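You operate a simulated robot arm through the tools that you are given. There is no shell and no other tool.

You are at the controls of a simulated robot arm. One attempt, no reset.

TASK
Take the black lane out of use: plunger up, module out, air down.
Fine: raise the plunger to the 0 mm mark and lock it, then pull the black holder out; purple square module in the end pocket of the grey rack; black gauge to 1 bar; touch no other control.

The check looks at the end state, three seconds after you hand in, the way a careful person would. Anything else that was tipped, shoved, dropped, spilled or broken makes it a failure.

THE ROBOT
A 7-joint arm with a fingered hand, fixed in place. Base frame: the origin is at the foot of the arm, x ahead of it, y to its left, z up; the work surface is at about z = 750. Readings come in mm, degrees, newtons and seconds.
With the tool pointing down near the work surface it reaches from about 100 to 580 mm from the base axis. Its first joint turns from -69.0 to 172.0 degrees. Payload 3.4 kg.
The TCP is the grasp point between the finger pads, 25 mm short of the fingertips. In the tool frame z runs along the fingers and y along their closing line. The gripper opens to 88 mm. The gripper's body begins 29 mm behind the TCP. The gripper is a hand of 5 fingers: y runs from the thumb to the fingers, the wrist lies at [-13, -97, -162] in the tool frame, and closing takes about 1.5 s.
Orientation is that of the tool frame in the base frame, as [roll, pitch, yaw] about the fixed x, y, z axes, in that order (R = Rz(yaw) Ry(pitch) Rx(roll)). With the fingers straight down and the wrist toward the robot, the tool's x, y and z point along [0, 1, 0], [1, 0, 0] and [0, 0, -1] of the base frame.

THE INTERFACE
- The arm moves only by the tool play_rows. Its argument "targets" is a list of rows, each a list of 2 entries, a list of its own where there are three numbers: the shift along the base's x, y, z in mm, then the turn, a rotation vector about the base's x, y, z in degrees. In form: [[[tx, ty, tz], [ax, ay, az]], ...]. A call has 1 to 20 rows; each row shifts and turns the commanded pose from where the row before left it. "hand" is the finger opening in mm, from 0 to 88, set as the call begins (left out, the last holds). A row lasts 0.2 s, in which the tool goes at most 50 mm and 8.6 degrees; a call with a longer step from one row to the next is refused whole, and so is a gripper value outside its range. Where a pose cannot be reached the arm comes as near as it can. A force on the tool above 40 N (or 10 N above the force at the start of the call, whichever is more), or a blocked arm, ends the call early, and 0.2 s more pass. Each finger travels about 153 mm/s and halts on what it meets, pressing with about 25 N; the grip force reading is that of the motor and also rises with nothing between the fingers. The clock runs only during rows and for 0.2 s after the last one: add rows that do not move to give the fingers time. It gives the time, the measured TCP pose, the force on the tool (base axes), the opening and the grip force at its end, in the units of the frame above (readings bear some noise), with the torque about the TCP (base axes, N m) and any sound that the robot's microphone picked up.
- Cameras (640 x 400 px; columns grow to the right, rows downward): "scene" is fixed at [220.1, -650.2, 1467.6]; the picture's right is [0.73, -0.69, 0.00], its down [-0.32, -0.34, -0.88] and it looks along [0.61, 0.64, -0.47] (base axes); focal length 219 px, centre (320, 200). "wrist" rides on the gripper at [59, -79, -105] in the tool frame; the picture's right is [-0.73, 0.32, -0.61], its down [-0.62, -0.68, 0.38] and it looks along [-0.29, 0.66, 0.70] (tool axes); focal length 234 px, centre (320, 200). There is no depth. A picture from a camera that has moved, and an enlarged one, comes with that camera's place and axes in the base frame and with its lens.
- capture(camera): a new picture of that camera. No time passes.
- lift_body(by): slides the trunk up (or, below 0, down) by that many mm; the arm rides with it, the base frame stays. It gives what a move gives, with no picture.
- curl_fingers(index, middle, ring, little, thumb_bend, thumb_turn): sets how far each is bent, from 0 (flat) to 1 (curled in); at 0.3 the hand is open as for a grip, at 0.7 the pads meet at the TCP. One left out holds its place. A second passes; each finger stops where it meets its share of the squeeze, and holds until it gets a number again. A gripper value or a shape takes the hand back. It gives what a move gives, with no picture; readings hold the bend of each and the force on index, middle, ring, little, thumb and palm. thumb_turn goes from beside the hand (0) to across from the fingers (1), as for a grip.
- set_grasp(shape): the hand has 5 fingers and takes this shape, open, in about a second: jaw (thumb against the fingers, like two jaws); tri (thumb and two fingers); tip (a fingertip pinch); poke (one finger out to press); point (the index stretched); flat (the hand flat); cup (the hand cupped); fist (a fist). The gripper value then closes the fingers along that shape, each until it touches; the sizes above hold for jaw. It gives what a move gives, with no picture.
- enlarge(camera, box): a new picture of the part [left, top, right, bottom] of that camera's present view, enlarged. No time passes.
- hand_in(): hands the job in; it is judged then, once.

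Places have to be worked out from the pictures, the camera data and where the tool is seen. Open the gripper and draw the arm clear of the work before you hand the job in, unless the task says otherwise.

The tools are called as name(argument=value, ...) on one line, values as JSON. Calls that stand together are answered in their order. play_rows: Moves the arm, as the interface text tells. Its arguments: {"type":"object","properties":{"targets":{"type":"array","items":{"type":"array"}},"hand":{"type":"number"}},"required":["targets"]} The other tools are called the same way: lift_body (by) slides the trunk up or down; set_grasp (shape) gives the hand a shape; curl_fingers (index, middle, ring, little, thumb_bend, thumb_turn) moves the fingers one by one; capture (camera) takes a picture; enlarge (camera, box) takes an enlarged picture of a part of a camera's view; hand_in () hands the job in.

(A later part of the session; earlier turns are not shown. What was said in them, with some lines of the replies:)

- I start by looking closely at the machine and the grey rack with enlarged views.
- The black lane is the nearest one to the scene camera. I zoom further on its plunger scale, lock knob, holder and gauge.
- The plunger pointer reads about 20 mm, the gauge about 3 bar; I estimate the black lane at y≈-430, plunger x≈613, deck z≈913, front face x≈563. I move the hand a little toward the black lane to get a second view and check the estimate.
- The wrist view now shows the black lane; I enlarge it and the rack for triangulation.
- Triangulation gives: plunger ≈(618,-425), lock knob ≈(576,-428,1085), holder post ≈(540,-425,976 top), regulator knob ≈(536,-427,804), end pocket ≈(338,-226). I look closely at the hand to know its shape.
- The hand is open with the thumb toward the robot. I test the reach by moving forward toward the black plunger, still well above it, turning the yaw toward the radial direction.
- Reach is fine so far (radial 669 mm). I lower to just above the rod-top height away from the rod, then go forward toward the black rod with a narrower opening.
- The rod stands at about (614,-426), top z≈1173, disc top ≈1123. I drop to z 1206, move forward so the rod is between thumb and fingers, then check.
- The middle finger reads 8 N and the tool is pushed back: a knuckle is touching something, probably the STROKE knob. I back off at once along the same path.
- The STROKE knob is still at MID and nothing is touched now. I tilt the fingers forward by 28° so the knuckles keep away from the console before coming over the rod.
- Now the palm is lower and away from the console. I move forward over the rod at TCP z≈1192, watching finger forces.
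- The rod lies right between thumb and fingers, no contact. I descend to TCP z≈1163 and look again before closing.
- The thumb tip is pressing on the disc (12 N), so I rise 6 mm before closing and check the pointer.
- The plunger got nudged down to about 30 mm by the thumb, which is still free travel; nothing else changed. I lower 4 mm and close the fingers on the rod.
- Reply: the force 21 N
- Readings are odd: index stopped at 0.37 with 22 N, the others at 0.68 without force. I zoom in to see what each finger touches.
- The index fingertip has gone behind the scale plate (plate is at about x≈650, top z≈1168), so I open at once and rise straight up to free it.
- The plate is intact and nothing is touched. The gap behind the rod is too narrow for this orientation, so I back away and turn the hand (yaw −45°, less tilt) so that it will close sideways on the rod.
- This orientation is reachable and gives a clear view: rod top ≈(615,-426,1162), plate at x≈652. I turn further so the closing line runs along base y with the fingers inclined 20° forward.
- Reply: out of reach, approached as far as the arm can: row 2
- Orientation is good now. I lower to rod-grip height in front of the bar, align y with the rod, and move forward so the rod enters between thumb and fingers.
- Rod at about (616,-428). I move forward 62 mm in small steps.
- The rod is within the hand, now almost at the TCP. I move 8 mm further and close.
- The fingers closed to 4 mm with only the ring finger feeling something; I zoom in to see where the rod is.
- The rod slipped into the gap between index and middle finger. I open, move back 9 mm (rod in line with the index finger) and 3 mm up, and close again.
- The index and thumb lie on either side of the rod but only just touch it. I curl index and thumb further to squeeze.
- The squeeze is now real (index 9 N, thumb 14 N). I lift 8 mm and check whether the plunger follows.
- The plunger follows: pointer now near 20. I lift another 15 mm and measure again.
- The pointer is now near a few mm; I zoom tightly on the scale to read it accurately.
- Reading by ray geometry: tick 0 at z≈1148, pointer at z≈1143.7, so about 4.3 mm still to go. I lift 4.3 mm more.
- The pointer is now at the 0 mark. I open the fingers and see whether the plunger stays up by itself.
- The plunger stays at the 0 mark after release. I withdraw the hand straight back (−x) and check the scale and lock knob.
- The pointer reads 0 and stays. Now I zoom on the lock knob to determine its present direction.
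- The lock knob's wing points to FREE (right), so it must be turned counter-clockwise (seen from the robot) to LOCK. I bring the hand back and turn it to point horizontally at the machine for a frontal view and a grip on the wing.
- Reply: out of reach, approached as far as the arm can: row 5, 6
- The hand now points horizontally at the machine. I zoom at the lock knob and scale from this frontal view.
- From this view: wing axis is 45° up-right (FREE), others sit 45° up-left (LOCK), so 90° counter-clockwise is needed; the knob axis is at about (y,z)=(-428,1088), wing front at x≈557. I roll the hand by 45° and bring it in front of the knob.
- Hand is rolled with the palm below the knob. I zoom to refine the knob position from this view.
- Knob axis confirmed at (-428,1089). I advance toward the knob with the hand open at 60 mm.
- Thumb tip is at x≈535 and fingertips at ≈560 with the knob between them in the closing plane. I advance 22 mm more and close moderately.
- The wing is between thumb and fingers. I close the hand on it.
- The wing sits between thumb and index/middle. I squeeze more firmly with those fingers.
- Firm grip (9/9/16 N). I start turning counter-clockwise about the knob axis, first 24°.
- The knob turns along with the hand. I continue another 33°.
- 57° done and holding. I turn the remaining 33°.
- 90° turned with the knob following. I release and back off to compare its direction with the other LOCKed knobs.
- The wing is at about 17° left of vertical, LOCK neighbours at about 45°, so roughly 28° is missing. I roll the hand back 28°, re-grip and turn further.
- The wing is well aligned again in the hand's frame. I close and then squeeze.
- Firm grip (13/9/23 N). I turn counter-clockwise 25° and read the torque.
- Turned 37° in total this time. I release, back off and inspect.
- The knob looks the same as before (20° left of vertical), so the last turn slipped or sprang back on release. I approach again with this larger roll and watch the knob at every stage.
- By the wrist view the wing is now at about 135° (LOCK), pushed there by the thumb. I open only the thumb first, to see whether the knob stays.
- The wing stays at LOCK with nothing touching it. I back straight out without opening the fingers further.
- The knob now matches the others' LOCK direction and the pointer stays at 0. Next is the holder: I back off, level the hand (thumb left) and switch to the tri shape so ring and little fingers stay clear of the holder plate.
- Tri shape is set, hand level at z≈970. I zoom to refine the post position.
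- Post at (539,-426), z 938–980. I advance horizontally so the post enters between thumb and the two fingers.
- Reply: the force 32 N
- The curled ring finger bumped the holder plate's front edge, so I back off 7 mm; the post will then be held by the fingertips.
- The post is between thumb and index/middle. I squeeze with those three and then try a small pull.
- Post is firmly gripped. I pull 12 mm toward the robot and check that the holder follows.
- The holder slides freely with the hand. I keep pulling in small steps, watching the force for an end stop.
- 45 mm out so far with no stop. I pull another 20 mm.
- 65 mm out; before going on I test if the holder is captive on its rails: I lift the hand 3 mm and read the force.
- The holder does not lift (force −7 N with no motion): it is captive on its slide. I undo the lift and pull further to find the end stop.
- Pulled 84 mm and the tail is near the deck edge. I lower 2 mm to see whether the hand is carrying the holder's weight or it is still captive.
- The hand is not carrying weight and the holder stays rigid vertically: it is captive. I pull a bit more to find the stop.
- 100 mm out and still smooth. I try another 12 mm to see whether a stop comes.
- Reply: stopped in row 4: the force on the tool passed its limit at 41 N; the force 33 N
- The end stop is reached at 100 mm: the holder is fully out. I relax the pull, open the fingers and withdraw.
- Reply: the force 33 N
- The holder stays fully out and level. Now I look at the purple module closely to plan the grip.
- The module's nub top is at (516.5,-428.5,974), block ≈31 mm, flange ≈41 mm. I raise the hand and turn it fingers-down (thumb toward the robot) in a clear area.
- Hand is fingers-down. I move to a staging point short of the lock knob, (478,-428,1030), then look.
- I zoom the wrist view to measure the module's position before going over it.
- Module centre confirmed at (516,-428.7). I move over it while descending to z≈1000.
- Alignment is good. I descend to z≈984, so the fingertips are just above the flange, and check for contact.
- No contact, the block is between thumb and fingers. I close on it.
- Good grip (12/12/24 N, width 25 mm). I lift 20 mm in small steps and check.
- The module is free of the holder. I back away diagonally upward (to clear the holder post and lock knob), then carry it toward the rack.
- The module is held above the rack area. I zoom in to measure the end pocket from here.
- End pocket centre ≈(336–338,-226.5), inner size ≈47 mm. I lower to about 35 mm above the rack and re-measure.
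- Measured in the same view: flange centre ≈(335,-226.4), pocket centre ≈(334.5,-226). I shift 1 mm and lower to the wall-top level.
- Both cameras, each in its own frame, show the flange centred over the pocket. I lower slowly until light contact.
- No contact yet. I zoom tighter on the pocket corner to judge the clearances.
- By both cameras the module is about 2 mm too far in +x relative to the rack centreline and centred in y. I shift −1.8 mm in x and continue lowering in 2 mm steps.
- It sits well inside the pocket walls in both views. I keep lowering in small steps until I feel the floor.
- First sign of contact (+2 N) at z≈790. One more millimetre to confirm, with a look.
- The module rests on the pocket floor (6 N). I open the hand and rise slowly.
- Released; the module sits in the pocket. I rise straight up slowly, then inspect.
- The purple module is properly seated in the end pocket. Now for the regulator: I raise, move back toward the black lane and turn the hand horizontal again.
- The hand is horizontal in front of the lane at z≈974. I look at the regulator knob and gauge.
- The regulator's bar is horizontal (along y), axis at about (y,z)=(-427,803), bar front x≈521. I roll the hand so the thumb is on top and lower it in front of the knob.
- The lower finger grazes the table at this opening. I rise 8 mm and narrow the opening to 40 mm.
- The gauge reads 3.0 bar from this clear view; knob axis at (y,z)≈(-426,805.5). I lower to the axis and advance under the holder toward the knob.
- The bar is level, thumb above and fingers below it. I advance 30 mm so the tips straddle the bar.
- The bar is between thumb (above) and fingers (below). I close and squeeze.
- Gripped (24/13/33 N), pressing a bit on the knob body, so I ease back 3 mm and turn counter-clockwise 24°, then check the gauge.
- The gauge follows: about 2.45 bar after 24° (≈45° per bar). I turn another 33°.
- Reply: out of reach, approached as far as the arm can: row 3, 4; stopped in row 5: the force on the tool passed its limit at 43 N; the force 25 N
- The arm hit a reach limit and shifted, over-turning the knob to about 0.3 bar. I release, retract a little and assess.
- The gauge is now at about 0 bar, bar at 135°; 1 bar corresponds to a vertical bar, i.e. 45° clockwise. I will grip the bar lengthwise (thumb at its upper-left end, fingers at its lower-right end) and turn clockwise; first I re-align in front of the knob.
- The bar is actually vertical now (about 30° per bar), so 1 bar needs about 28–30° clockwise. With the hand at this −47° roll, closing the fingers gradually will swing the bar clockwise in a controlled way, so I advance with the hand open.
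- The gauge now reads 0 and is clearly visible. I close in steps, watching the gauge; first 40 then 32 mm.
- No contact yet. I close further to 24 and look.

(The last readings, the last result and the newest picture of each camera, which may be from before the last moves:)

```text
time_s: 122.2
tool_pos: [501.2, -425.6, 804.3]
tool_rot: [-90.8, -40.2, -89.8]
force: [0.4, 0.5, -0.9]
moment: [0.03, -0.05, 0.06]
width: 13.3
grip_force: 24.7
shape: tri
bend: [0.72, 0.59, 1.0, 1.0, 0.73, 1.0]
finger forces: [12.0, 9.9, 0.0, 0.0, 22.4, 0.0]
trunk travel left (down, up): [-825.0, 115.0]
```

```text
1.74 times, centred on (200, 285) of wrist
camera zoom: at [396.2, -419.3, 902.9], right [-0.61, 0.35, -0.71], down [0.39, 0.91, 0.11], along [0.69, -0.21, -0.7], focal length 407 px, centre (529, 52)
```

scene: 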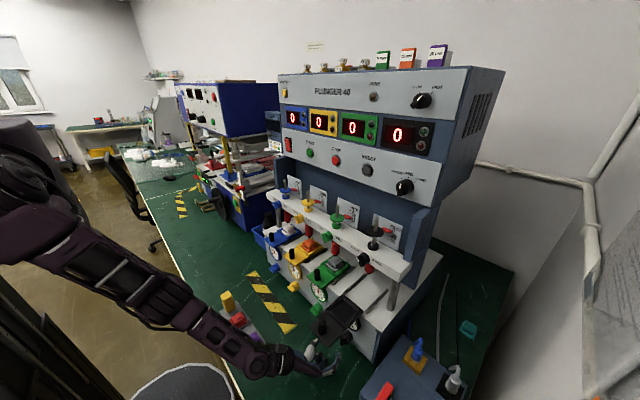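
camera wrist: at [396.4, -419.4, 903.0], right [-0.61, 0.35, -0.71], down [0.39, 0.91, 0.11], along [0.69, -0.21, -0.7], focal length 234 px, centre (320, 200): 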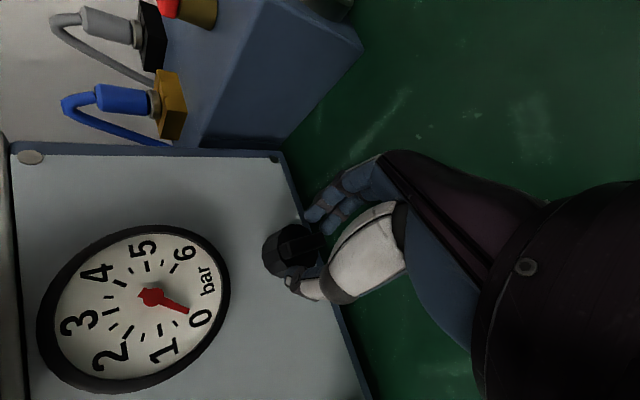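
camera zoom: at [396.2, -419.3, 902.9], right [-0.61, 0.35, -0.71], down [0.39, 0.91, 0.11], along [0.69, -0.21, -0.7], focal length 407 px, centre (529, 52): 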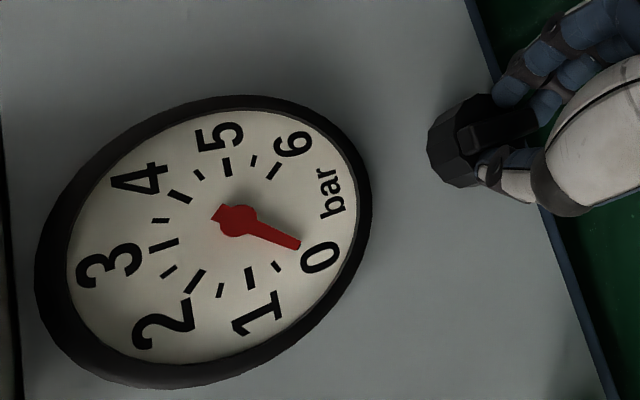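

The grip closed on 13 mm without the gauge changing; I zoom in to see what the fingers hold.

enlarge(camera="wrist", box=[250, 190, 350, 290])

enlarge(camera="scene", box=[320, 315, 370, 360])

```text
4.00 times, centred on (300, 240) of wrist
camera zoom: at [396.2, -419.3, 902.9], right [-0.61, 0.35, -0.71], down [0.39, 0.91, 0.11], along [0.69, -0.21, -0.7], focal length 937 px, centre (400, 40)
```

zoom: 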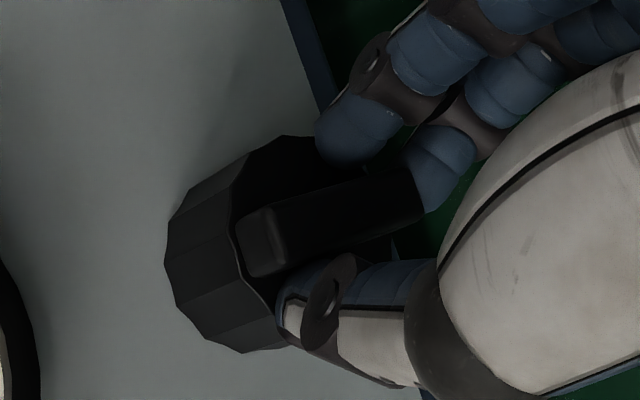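

```text
8.89 times, centred on (345, 338) of scene
camera zoom: at [220.1, -650.2, 1467.6], right [0.73, -0.69, 0.0], down [-0.32, -0.34, -0.88], along [0.61, 0.64, -0.47], focal length 1943 px, centre (98, -1022)
```

zoom: 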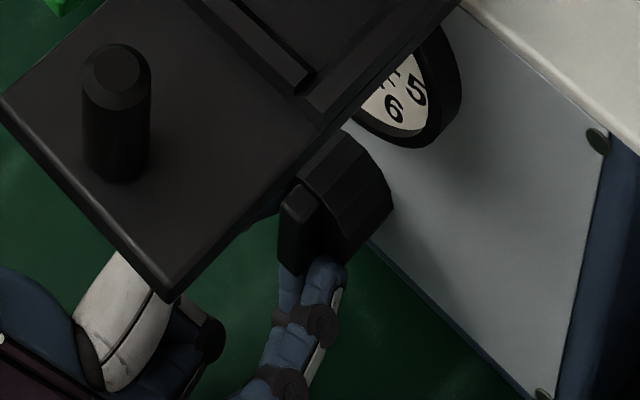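

The bar is vertical and held diagonally by thumb and fingers. I use this grip and turn the hand clockwise 15°, then check the gauge.

play_rows(targets=[[[0, 0, 0], [7.5, 0, 0]], [[0, 0, 0], [7.5, 0, 0]], [[0, 0, 0], [0, 0, 0]]])

enlarge(camera="wrist", box=[20, 170, 380, 400])

enlarge(camera="wrist", box=[250, 190, 350, 290])

```text
time_s: 123.0
tool_pos: [499.3, -424.4, 804.5]
tool_rot: [-90.8, -25.3, -89.9]
force: [-3.5, 2.8, -0.2]
moment: [-0.02, -0.13, 0.12]
width: 12.7
grip_force: 25.2
shape: tri
bend: [0.72, 0.59, 1.0, 1.0, 0.73, 1.0]
finger forces: [11.8, 10.4, 0.1, 0.1, 23.5, 0.1]
trunk travel left (down, up): [-825.0, 115.0]
```

```text
1.74 times, centred on (200, 285) of wrist
camera zoom: at [396.4, -444.7, 901.9], right [-0.61, 0.52, -0.59], down [0.39, 0.85, 0.34], along [0.69, -0.02, -0.73], focal length 407 px, centre (529, 52)
```

zoom: 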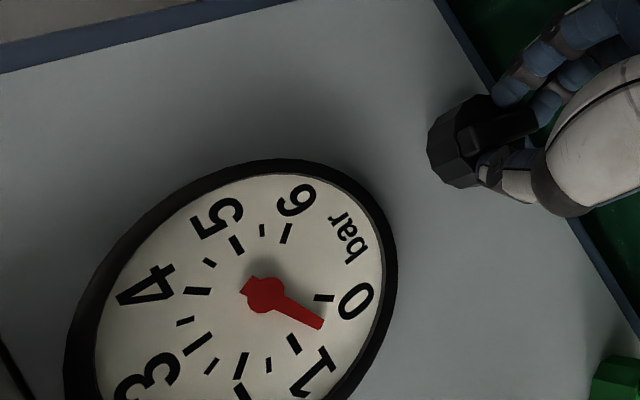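

```text
4.00 times, centred on (300, 240) of wrist
camera zoom: at [396.4, -444.7, 901.9], right [-0.61, 0.52, -0.59], down [0.39, 0.85, 0.34], along [0.69, -0.02, -0.73], focal length 937 px, centre (400, 40)
```

zoom: 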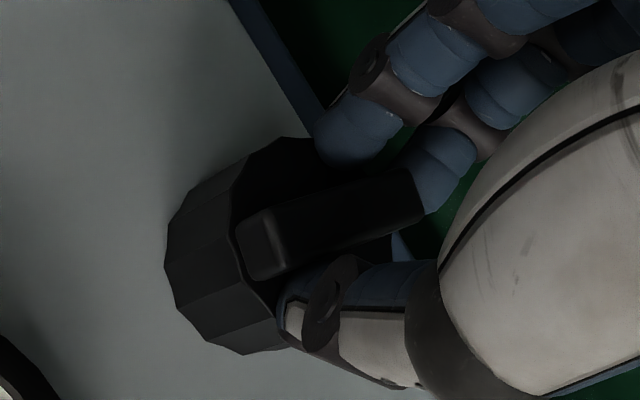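

The grip works: gauge about 0.45–0.5 bar after 15° clockwise. Another 12° and look again.

play_rows(targets=[[[0, 0, 0], [6, 0, 0]], [[0, 0, 0], [6, 0, 0]], [[0, 0, 0], [0, 0, 0]]])

enlarge(camera="wrist", box=[20, 200, 280, 400])

capture(camera="wrist")

```text
time_s: 123.8
tool_pos: [499.5, -426.3, 807.0]
tool_rot: [-90.7, -13.2, -90.0]
force: [-4.4, 4.8, -1.5]
moment: [0.0, -0.13, 0.11]
width: 12.7
grip_force: 25.2
shape: tri
bend: [0.72, 0.59, 1.0, 1.0, 0.73, 1.0]
finger forces: [11.7, 12.1, 0.0, 0.0, 24.2, 0.0]
trunk travel left (down, up): [-825.0, 115.0]
```

```text
2.00 times, centred on (150, 300) of wrist
camera zoom: at [396.3, -465.0, 896.3], right [-0.61, 0.63, -0.47], down [0.39, 0.76, 0.52], along [0.69, 0.13, -0.71], focal length 468 px, centre (660, 0)
```

zoom: 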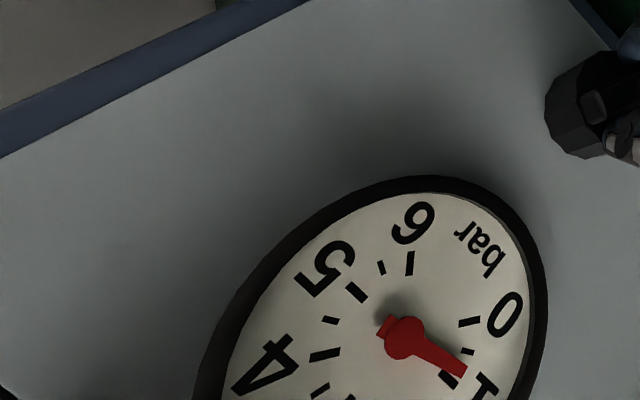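

```text
taken
camera wrist: at [396.3, -465.0, 896.3], right [-0.61, 0.63, -0.47], down [0.39, 0.76, 0.52], along [0.69, 0.13, -0.71], focal length 234 px, centre (320, 200)
```

wrist: 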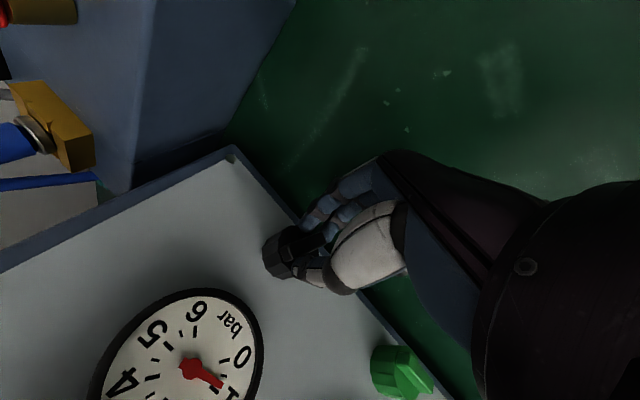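

About 0.75 bar now. I turn another 8° clockwise.

play_rows(targets=[[[0, 0, 0], [4, 0, 0]], [[0, 0, 0], [4, 0, 0]], [[0, 0, 0], [0, 0, 0]]])

enlarge(camera="wrist", box=[20, 220, 280, 400])

```text
time_s: 124.6
tool_pos: [500.8, -426.1, 805.9]
tool_rot: [-90.7, -5.2, -90.0]
force: [-5.4, 4.4, -1.3]
moment: [0.0, -0.11, 0.09]
width: 12.4
grip_force: 24.7
shape: tri
bend: [0.72, 0.59, 1.0, 1.0, 0.73, 1.0]
finger forces: [11.9, 12.6, 0.0, 0.0, 24.4, 0.0]
trunk travel left (down, up): [-825.0, 115.0]
```

```text
2.22 times, centred on (150, 310) of wrist
camera zoom: at [396.3, -477.4, 890.2], right [-0.61, 0.69, -0.38], down [0.39, 0.68, 0.62], along [0.69, 0.23, -0.69], focal length 520 px, centre (698, -44)
```

zoom: 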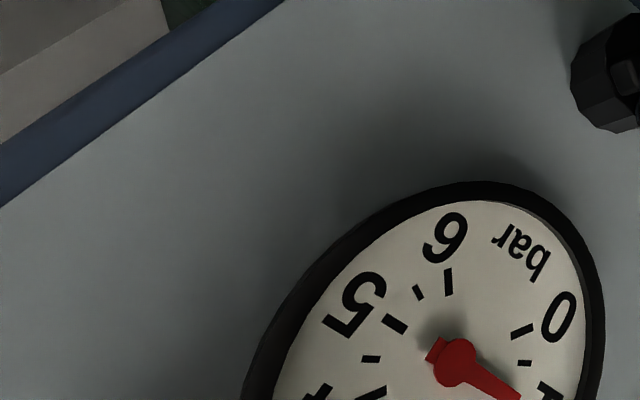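

The gauge leaves the view here, so I release gently, back off and read it from a better angle.

play_rows(targets=[[[0, 0, 0], [0, 0, 0]], [[0, 0, 0], [0, 0, 0]], [[0, 0, 0], [0, 0, 0]]], hand=36)

play_rows(targets=[[[-12, 0, 0], [0, 0, 0]], [[-20, 0, 0], [0, 0, 0]], [[-25, 0, 0], [0, 0, 0]], [[-25, 0, 0], [0, 0, 0]], [[-25, 0, 0], [0, 0, 0]], [[-25, 0, 5], [0, 0, 0]], [[0, 0, 0], [0, 0, 0]]])

capture(camera="wrist")

enlarge(camera="wrist", box=[110, 230, 290, 400])

```text
time_s: 125.4
tool_pos: [501.0, -426.0, 805.0]
tool_rot: [-90.7, -5.2, -90.0]
force: [0.3, -0.4, -0.5]
moment: [0.01, -0.02, -0.01]
width: 36.0
grip_force: 0.1
shape: tri
bend: [0.74, 0.48, 0.99, 0.99, 0.72, 1.0]
finger forces: [0.0, 0.0, 0.0, 0.1, 0.0, 0.0]
trunk travel left (down, up): [-825.0, 115.0]
```

```text
time_s: 127.0
tool_pos: [370.7, -425.4, 810.6]
tool_rot: [-90.8, -5.2, -90.0]
force: [-0.5, -0.2, 0.3]
moment: [0.0, -0.01, -0.02]
width: 35.7
grip_force: 0.1
shape: tri
bend: [0.74, 0.48, 0.99, 0.99, 0.72, 1.0]
finger forces: [0.1, 0.1, 0.0, 0.0, 0.1, 0.0]
trunk travel left (down, up): [-825.0, 115.0]
```

```text
taken
camera wrist: at [266.6, -478.1, 894.2], right [-0.61, 0.69, -0.38], down [0.39, 0.68, 0.62], along [0.69, 0.23, -0.69], focal length 234 px, centre (320, 200)
```

wrist: 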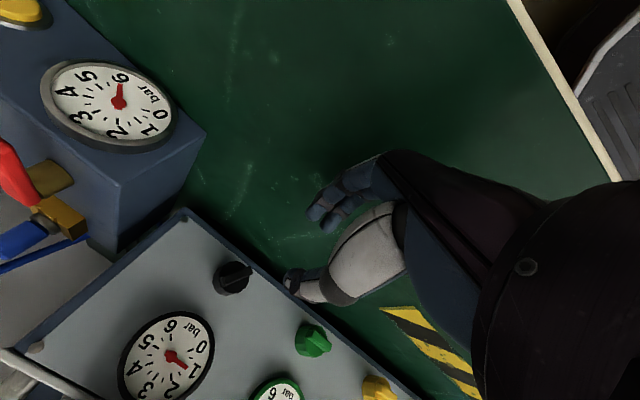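

```text
2.35 times, centred on (200, 315) of wrist
camera zoom: at [266.6, -478.1, 894.2], right [-0.61, 0.69, -0.38], down [0.39, 0.68, 0.62], along [0.69, 0.23, -0.69], focal length 551 px, centre (602, -71)
```

zoom: 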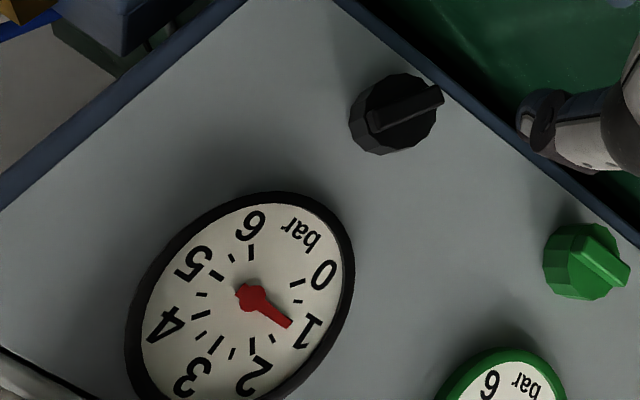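

A clear view. I zoom in on the gauge to read it accurately.

enlarge(camera="wrist", box=[115, 305, 220, 400])

enlarge(camera="wrist", box=[205, 250, 265, 305])

```text
4.21 times, centred on (168, 352) of wrist
camera zoom: at [266.6, -478.1, 894.2], right [-0.61, 0.69, -0.38], down [0.39, 0.68, 0.62], along [0.69, 0.23, -0.69], focal length 986 px, centre (962, -442)
```

zoom: 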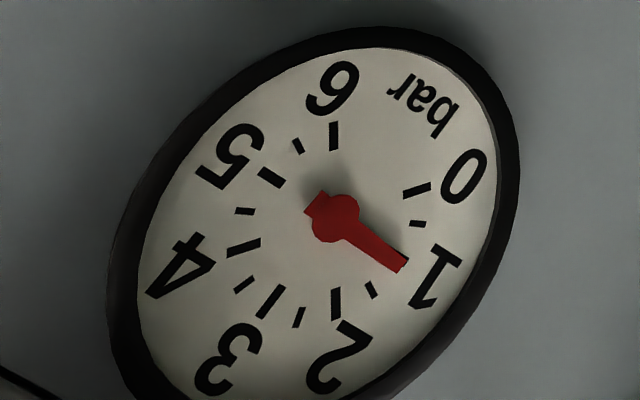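

```text
7.27 times, centred on (235, 278) of wrist
camera zoom: at [266.6, -478.1, 894.2], right [-0.61, 0.69, -0.38], down [0.39, 0.68, 0.62], along [0.69, 0.23, -0.69], focal length 1703 px, centre (938, -364)
```

zoom: 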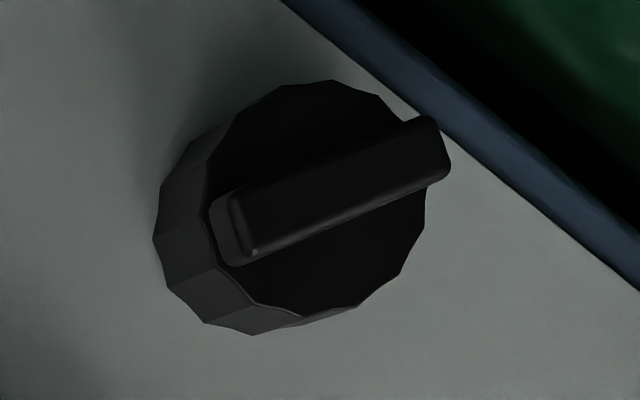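

The needle is on the 1 bar tick (≈1.0). I withdraw the hand back and up, clear of the holder, and then verify everything.

play_rows(targets=[[[-25, 0, 5], [0, 0, 0]], [[-20, 0, 15], [0, 0, 0]], [[0, 0, 40], [0, 0, 0]], [[0, 0, 40], [0, 0, 0]], [[0, 0, 40], [0, 0, 0]], [[0, 0, 40], [0, 0, 0]], [[0, 0, 40], [0, 0, 0]], [[0, 0, 40], [0, 0, 0]], [[0, 0, 40], [0, 0, 0]], [[0, 0, 0], [0, 0, 0]]])

capture(camera="wrist")

capture(camera="scene")

enlarge(camera="scene", box=[355, 205, 411, 250])

enlarge(camera="scene", box=[320, 220, 380, 270])

```text
time_s: 129.2
tool_pos: [324.2, -427.1, 1110.2]
tool_rot: [-90.8, -5.2, -90.0]
force: [0.3, -0.2, 0.0]
moment: [-0.01, 0.01, 0.02]
width: 35.9
grip_force: 0.0
shape: tri
bend: [0.74, 0.48, 0.99, 0.99, 0.72, 1.0]
finger forces: [0.0, 0.1, 0.0, 0.0, 0.1, 0.1]
trunk travel left (down, up): [-825.0, 115.0]
```

```text
taken
camera wrist: at [219.9, -478.1, 1194.9], right [-0.61, 0.69, -0.38], down [0.39, 0.68, 0.62], along [0.69, 0.23, -0.69], focal length 234 px, centre (320, 200)
```

wrist: 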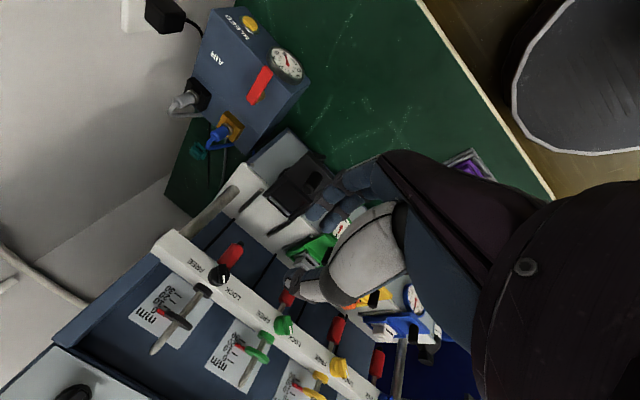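

```text
taken
```

scene: 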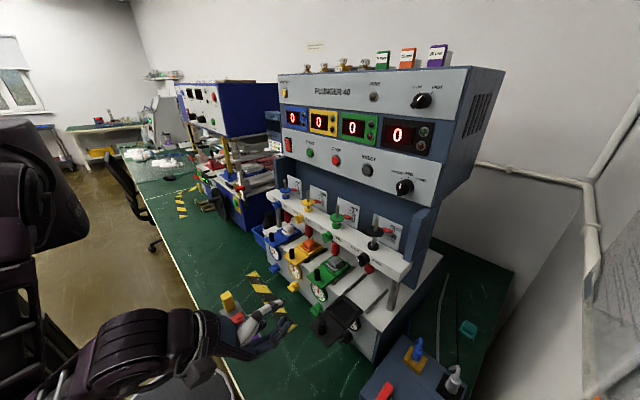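

```text
8.89 times, centred on (383, 228) of scene
camera zoom: at [220.1, -650.2, 1467.6], right [0.73, -0.69, 0.0], down [-0.32, -0.34, -0.88], along [0.61, 0.64, -0.47], focal length 1943 px, centre (-240, -44)
```

zoom: 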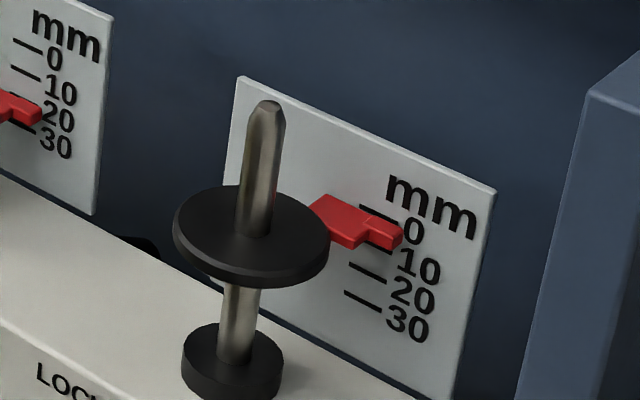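

```text
8.00 times, centred on (350, 245) of scene
camera zoom: at [220.1, -650.2, 1467.6], right [0.73, -0.69, 0.0], down [-0.32, -0.34, -0.88], along [0.61, 0.64, -0.47], focal length 1749 px, centre (80, -160)
```

zoom: 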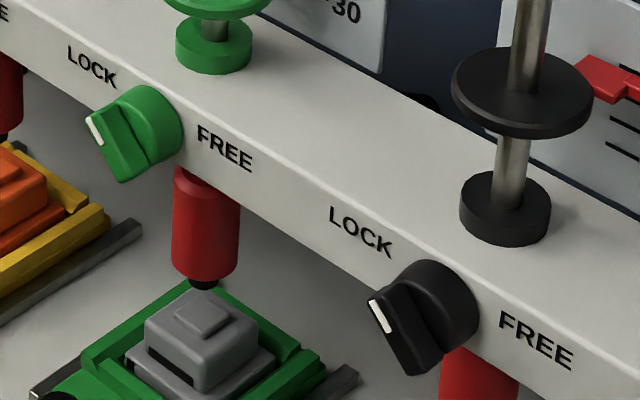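

All looks right; the plunger seems possibly a millimetre lower than before, so I zoom on the scale with the same box as earlier to compare.

enlarge(camera="scene", box=[380, 218, 404, 242])

enlarge(camera="wrist", box=[120, 180, 240, 370])

```text
16.00 times, centred on (392, 230) of scene
camera zoom: at [220.1, -650.2, 1467.6], right [0.73, -0.69, 0.0], down [-0.32, -0.34, -0.88], along [0.61, 0.64, -0.47], focal length 3497 px, centre (-832, -280)
```

zoom: 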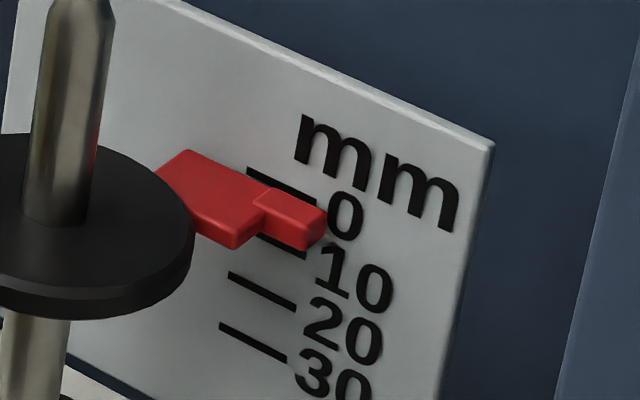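

```text
2.11 times, centred on (180, 275) of wrist
camera zoom: at [219.9, -478.1, 1194.9], right [-0.61, 0.69, -0.38], down [0.39, 0.68, 0.62], along [0.69, 0.23, -0.69], focal length 493 px, centre (615, 42)
```

zoom: 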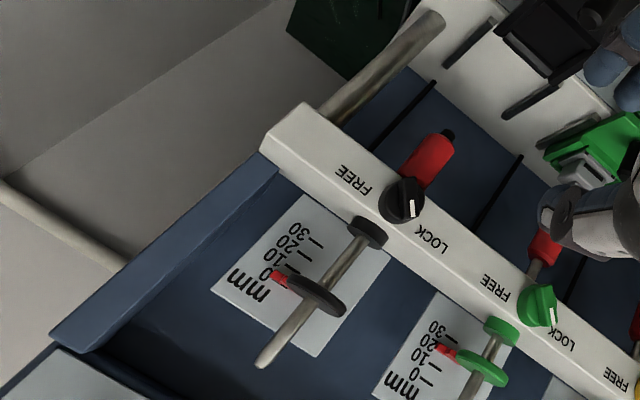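

Plunger reading is within about 1 mm of the 0 mark and locked. I open the hand fully, raise the arm further clear, and make a final check of holder, rack, gauge and the other controls.

play_rows(targets=[[[-5, 10, 40], [0, 0, 0]], [[-5, 10, 40], [0, 0, 0]], [[-5, 10, 40], [0, 0, 0]], [[0, 0, 0], [0, 0, 0]]], hand=80)

capture(camera="wrist")

enlarge(camera="scene", box=[240, 170, 460, 370])

enlarge(camera="scene", box=[190, 270, 310, 370])

enlarge(camera="scene", box=[310, 280, 390, 350])

```text
time_s: 130.2
tool_pos: [289.4, -409.3, 1203.1]
tool_rot: [-90.5, -5.3, -89.8]
force: [-0.4, 0.0, -0.5]
moment: [-0.01, 0.0, 0.03]
width: 79.9
grip_force: 0.1
shape: tri
bend: [0.29, 0.32, 0.99, 0.99, 0.32, 0.98]
finger forces: [0.0, 0.0, 0.0, 0.2, 0.0, 0.0]
out of reach, approached as far as the arm can: row 2, 3
trunk travel left (down, up): [-825.0, 115.0]
```

```text
taken
camera wrist: at [184.8, -460.4, 1286.6], right [-0.61, 0.69, -0.38], down [0.39, 0.69, 0.62], along [0.69, 0.23, -0.69], focal length 234 px, centre (320, 200)
```

wrist: 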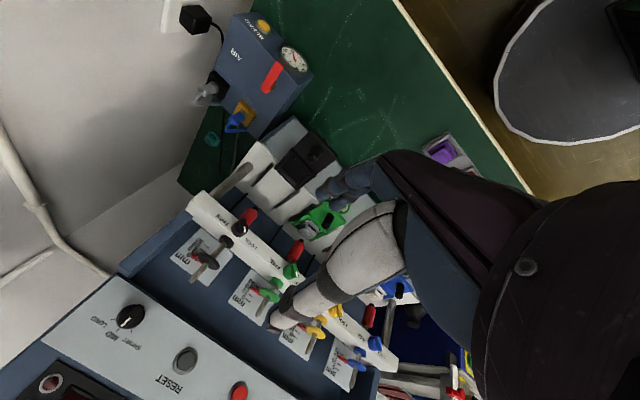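

```text
2.00 times, centred on (350, 270) of scene
camera zoom: at [220.1, -650.2, 1467.6], right [0.73, -0.69, 0.0], down [-0.32, -0.34, -0.88], along [0.61, 0.64, -0.47], focal length 437 px, centre (260, 60)
```

zoom: 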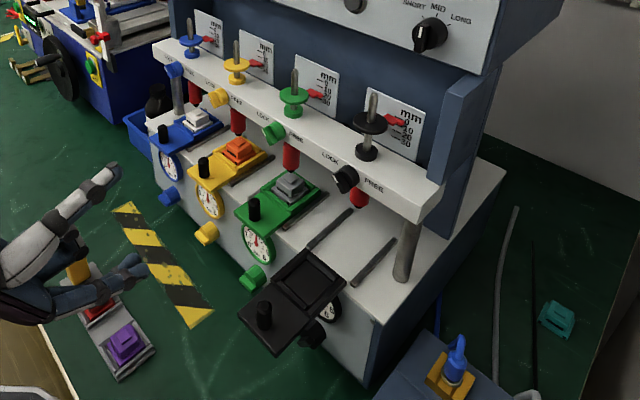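

```text
4.00 times, centred on (250, 320) of scene
camera zoom: at [220.1, -650.2, 1467.6], right [0.73, -0.69, 0.0], down [-0.32, -0.34, -0.88], along [0.61, 0.64, -0.47], focal length 874 px, centre (600, -280)
```

zoom: 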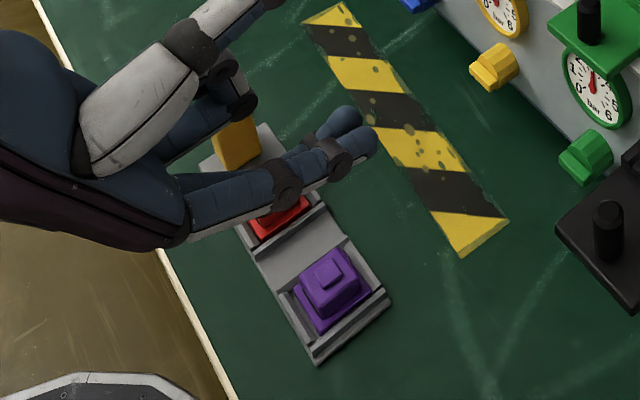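

```text
5.71 times, centred on (350, 315) of scene
camera zoom: at [220.1, -650.2, 1467.6], right [0.73, -0.69, 0.0], down [-0.32, -0.34, -0.88], along [0.61, 0.64, -0.47], focal length 1249 px, centre (149, -457)
```

zoom: 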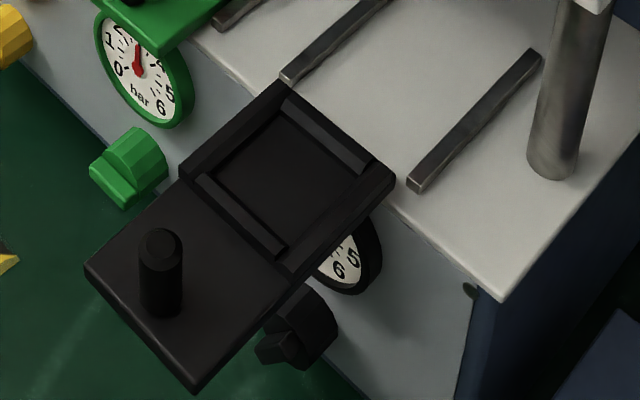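

Everything is in place. The wrist camera now happens to look almost straight at the scales, so I zoom in there for a more accurate reading.

enlarge(camera="wrist", box=[165, 230, 225, 290])

enlarge(camera="wrist", box=[228, 265, 288, 325])

enlarge(camera="wrist", box=[215, 205, 265, 255])

```text
6.67 times, centred on (195, 260) of wrist
camera zoom: at [184.8, -460.4, 1286.6], right [-0.61, 0.69, -0.38], down [0.39, 0.69, 0.62], along [0.69, 0.23, -0.69], focal length 1561 px, centre (1153, -200)
```

zoom: 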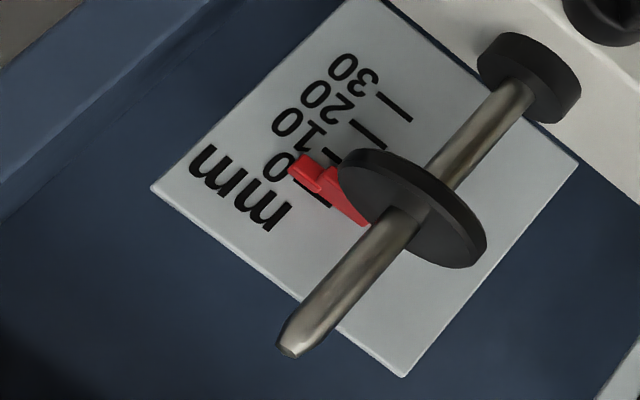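

```text
6.67 times, centred on (258, 295) of wrist
camera zoom: at [184.8, -460.4, 1286.6], right [-0.61, 0.69, -0.38], down [0.39, 0.69, 0.62], along [0.69, 0.23, -0.69], focal length 1561 px, centre (733, -433)
```

zoom: 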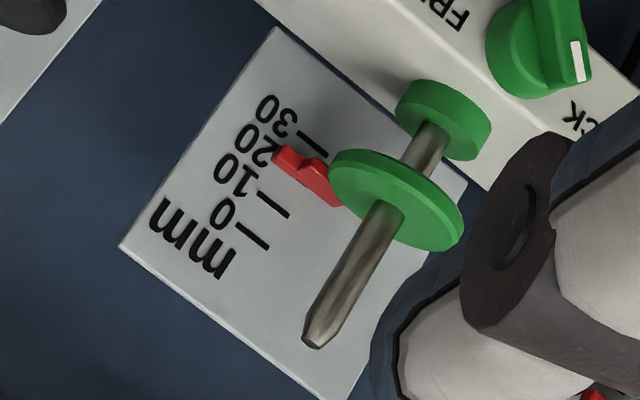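

```text
8.00 times, centred on (240, 230) of wrist
camera zoom: at [184.8, -460.4, 1286.6], right [-0.61, 0.69, -0.38], down [0.39, 0.69, 0.62], along [0.69, 0.23, -0.69], focal length 1873 px, centre (960, -40)
```

zoom: 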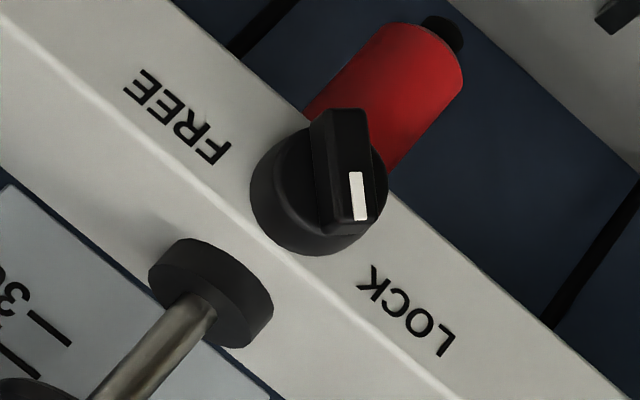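

I zoom further on both pointers to compare black-at-0 with green-at-20.

enlarge(camera="wrist", box=[182, 238, 208, 264])

enlarge(camera="wrist", box=[242, 280, 268, 306])

```text
15.38 times, centred on (195, 251) of wrist
camera zoom: at [184.8, -460.4, 1286.6], right [-0.61, 0.69, -0.38], down [0.39, 0.69, 0.62], along [0.69, 0.23, -0.69], focal length 3603 px, centre (2243, -585)
```

zoom: 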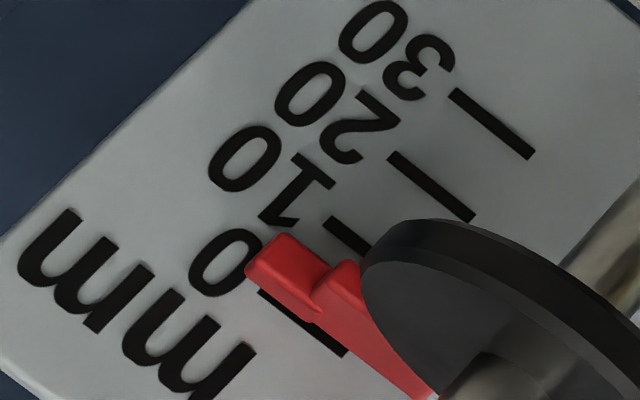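

```text
15.38 times, centred on (255, 293) of wrist
camera zoom: at [184.8, -460.4, 1286.6], right [-0.61, 0.69, -0.38], down [0.39, 0.69, 0.62], along [0.69, 0.23, -0.69], focal length 3603 px, centre (1320, -1231)
```

zoom: 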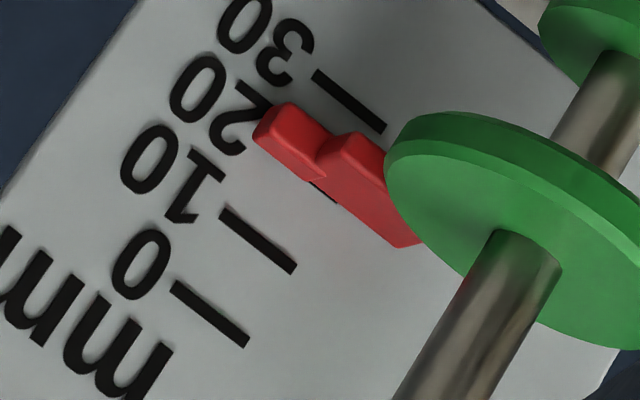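

The black pointer sits within about 1 mm of the 0 mark, the knob is at LOCK, and the holder is fully out. The purple module is in the end pocket, the gauge read 1 bar, and nothing else was disturbed. The hand is open and clear, so I hand in.

hand_in()

```text
The job is handed in.
```

The black lane is out of use and handed in. I don't know the judging result yet.

- **Plunger:** it is raised to the 0 mm mark and locked. The pointer sits about 1 mm below the mark.
- **Holder:** it is pulled out to its end stop, about 100 mm.
- **Module:** the purple square module is seated in the end pocket of the grey rack.
- **Gauge:** the black gauge read about 1.0 bar after my last adjustment. The holder now hides it from the fixed camera.
- **Other controls:** early on a knuckle pressed the STROKE knob with about 8 N. The knob did not move and still points at MID. A finger also pressed about 22 N on the back of the black scale plate, with no visible damage. I touched no other lane's controls.

Two things overshot along the way:

- I accidentally pushed the black plunger down to about 30 mm before raising it.
- I over-turned the black regulator to about 0 bar, then brought it back to 1.

The hand is open and drawn back from the machine.
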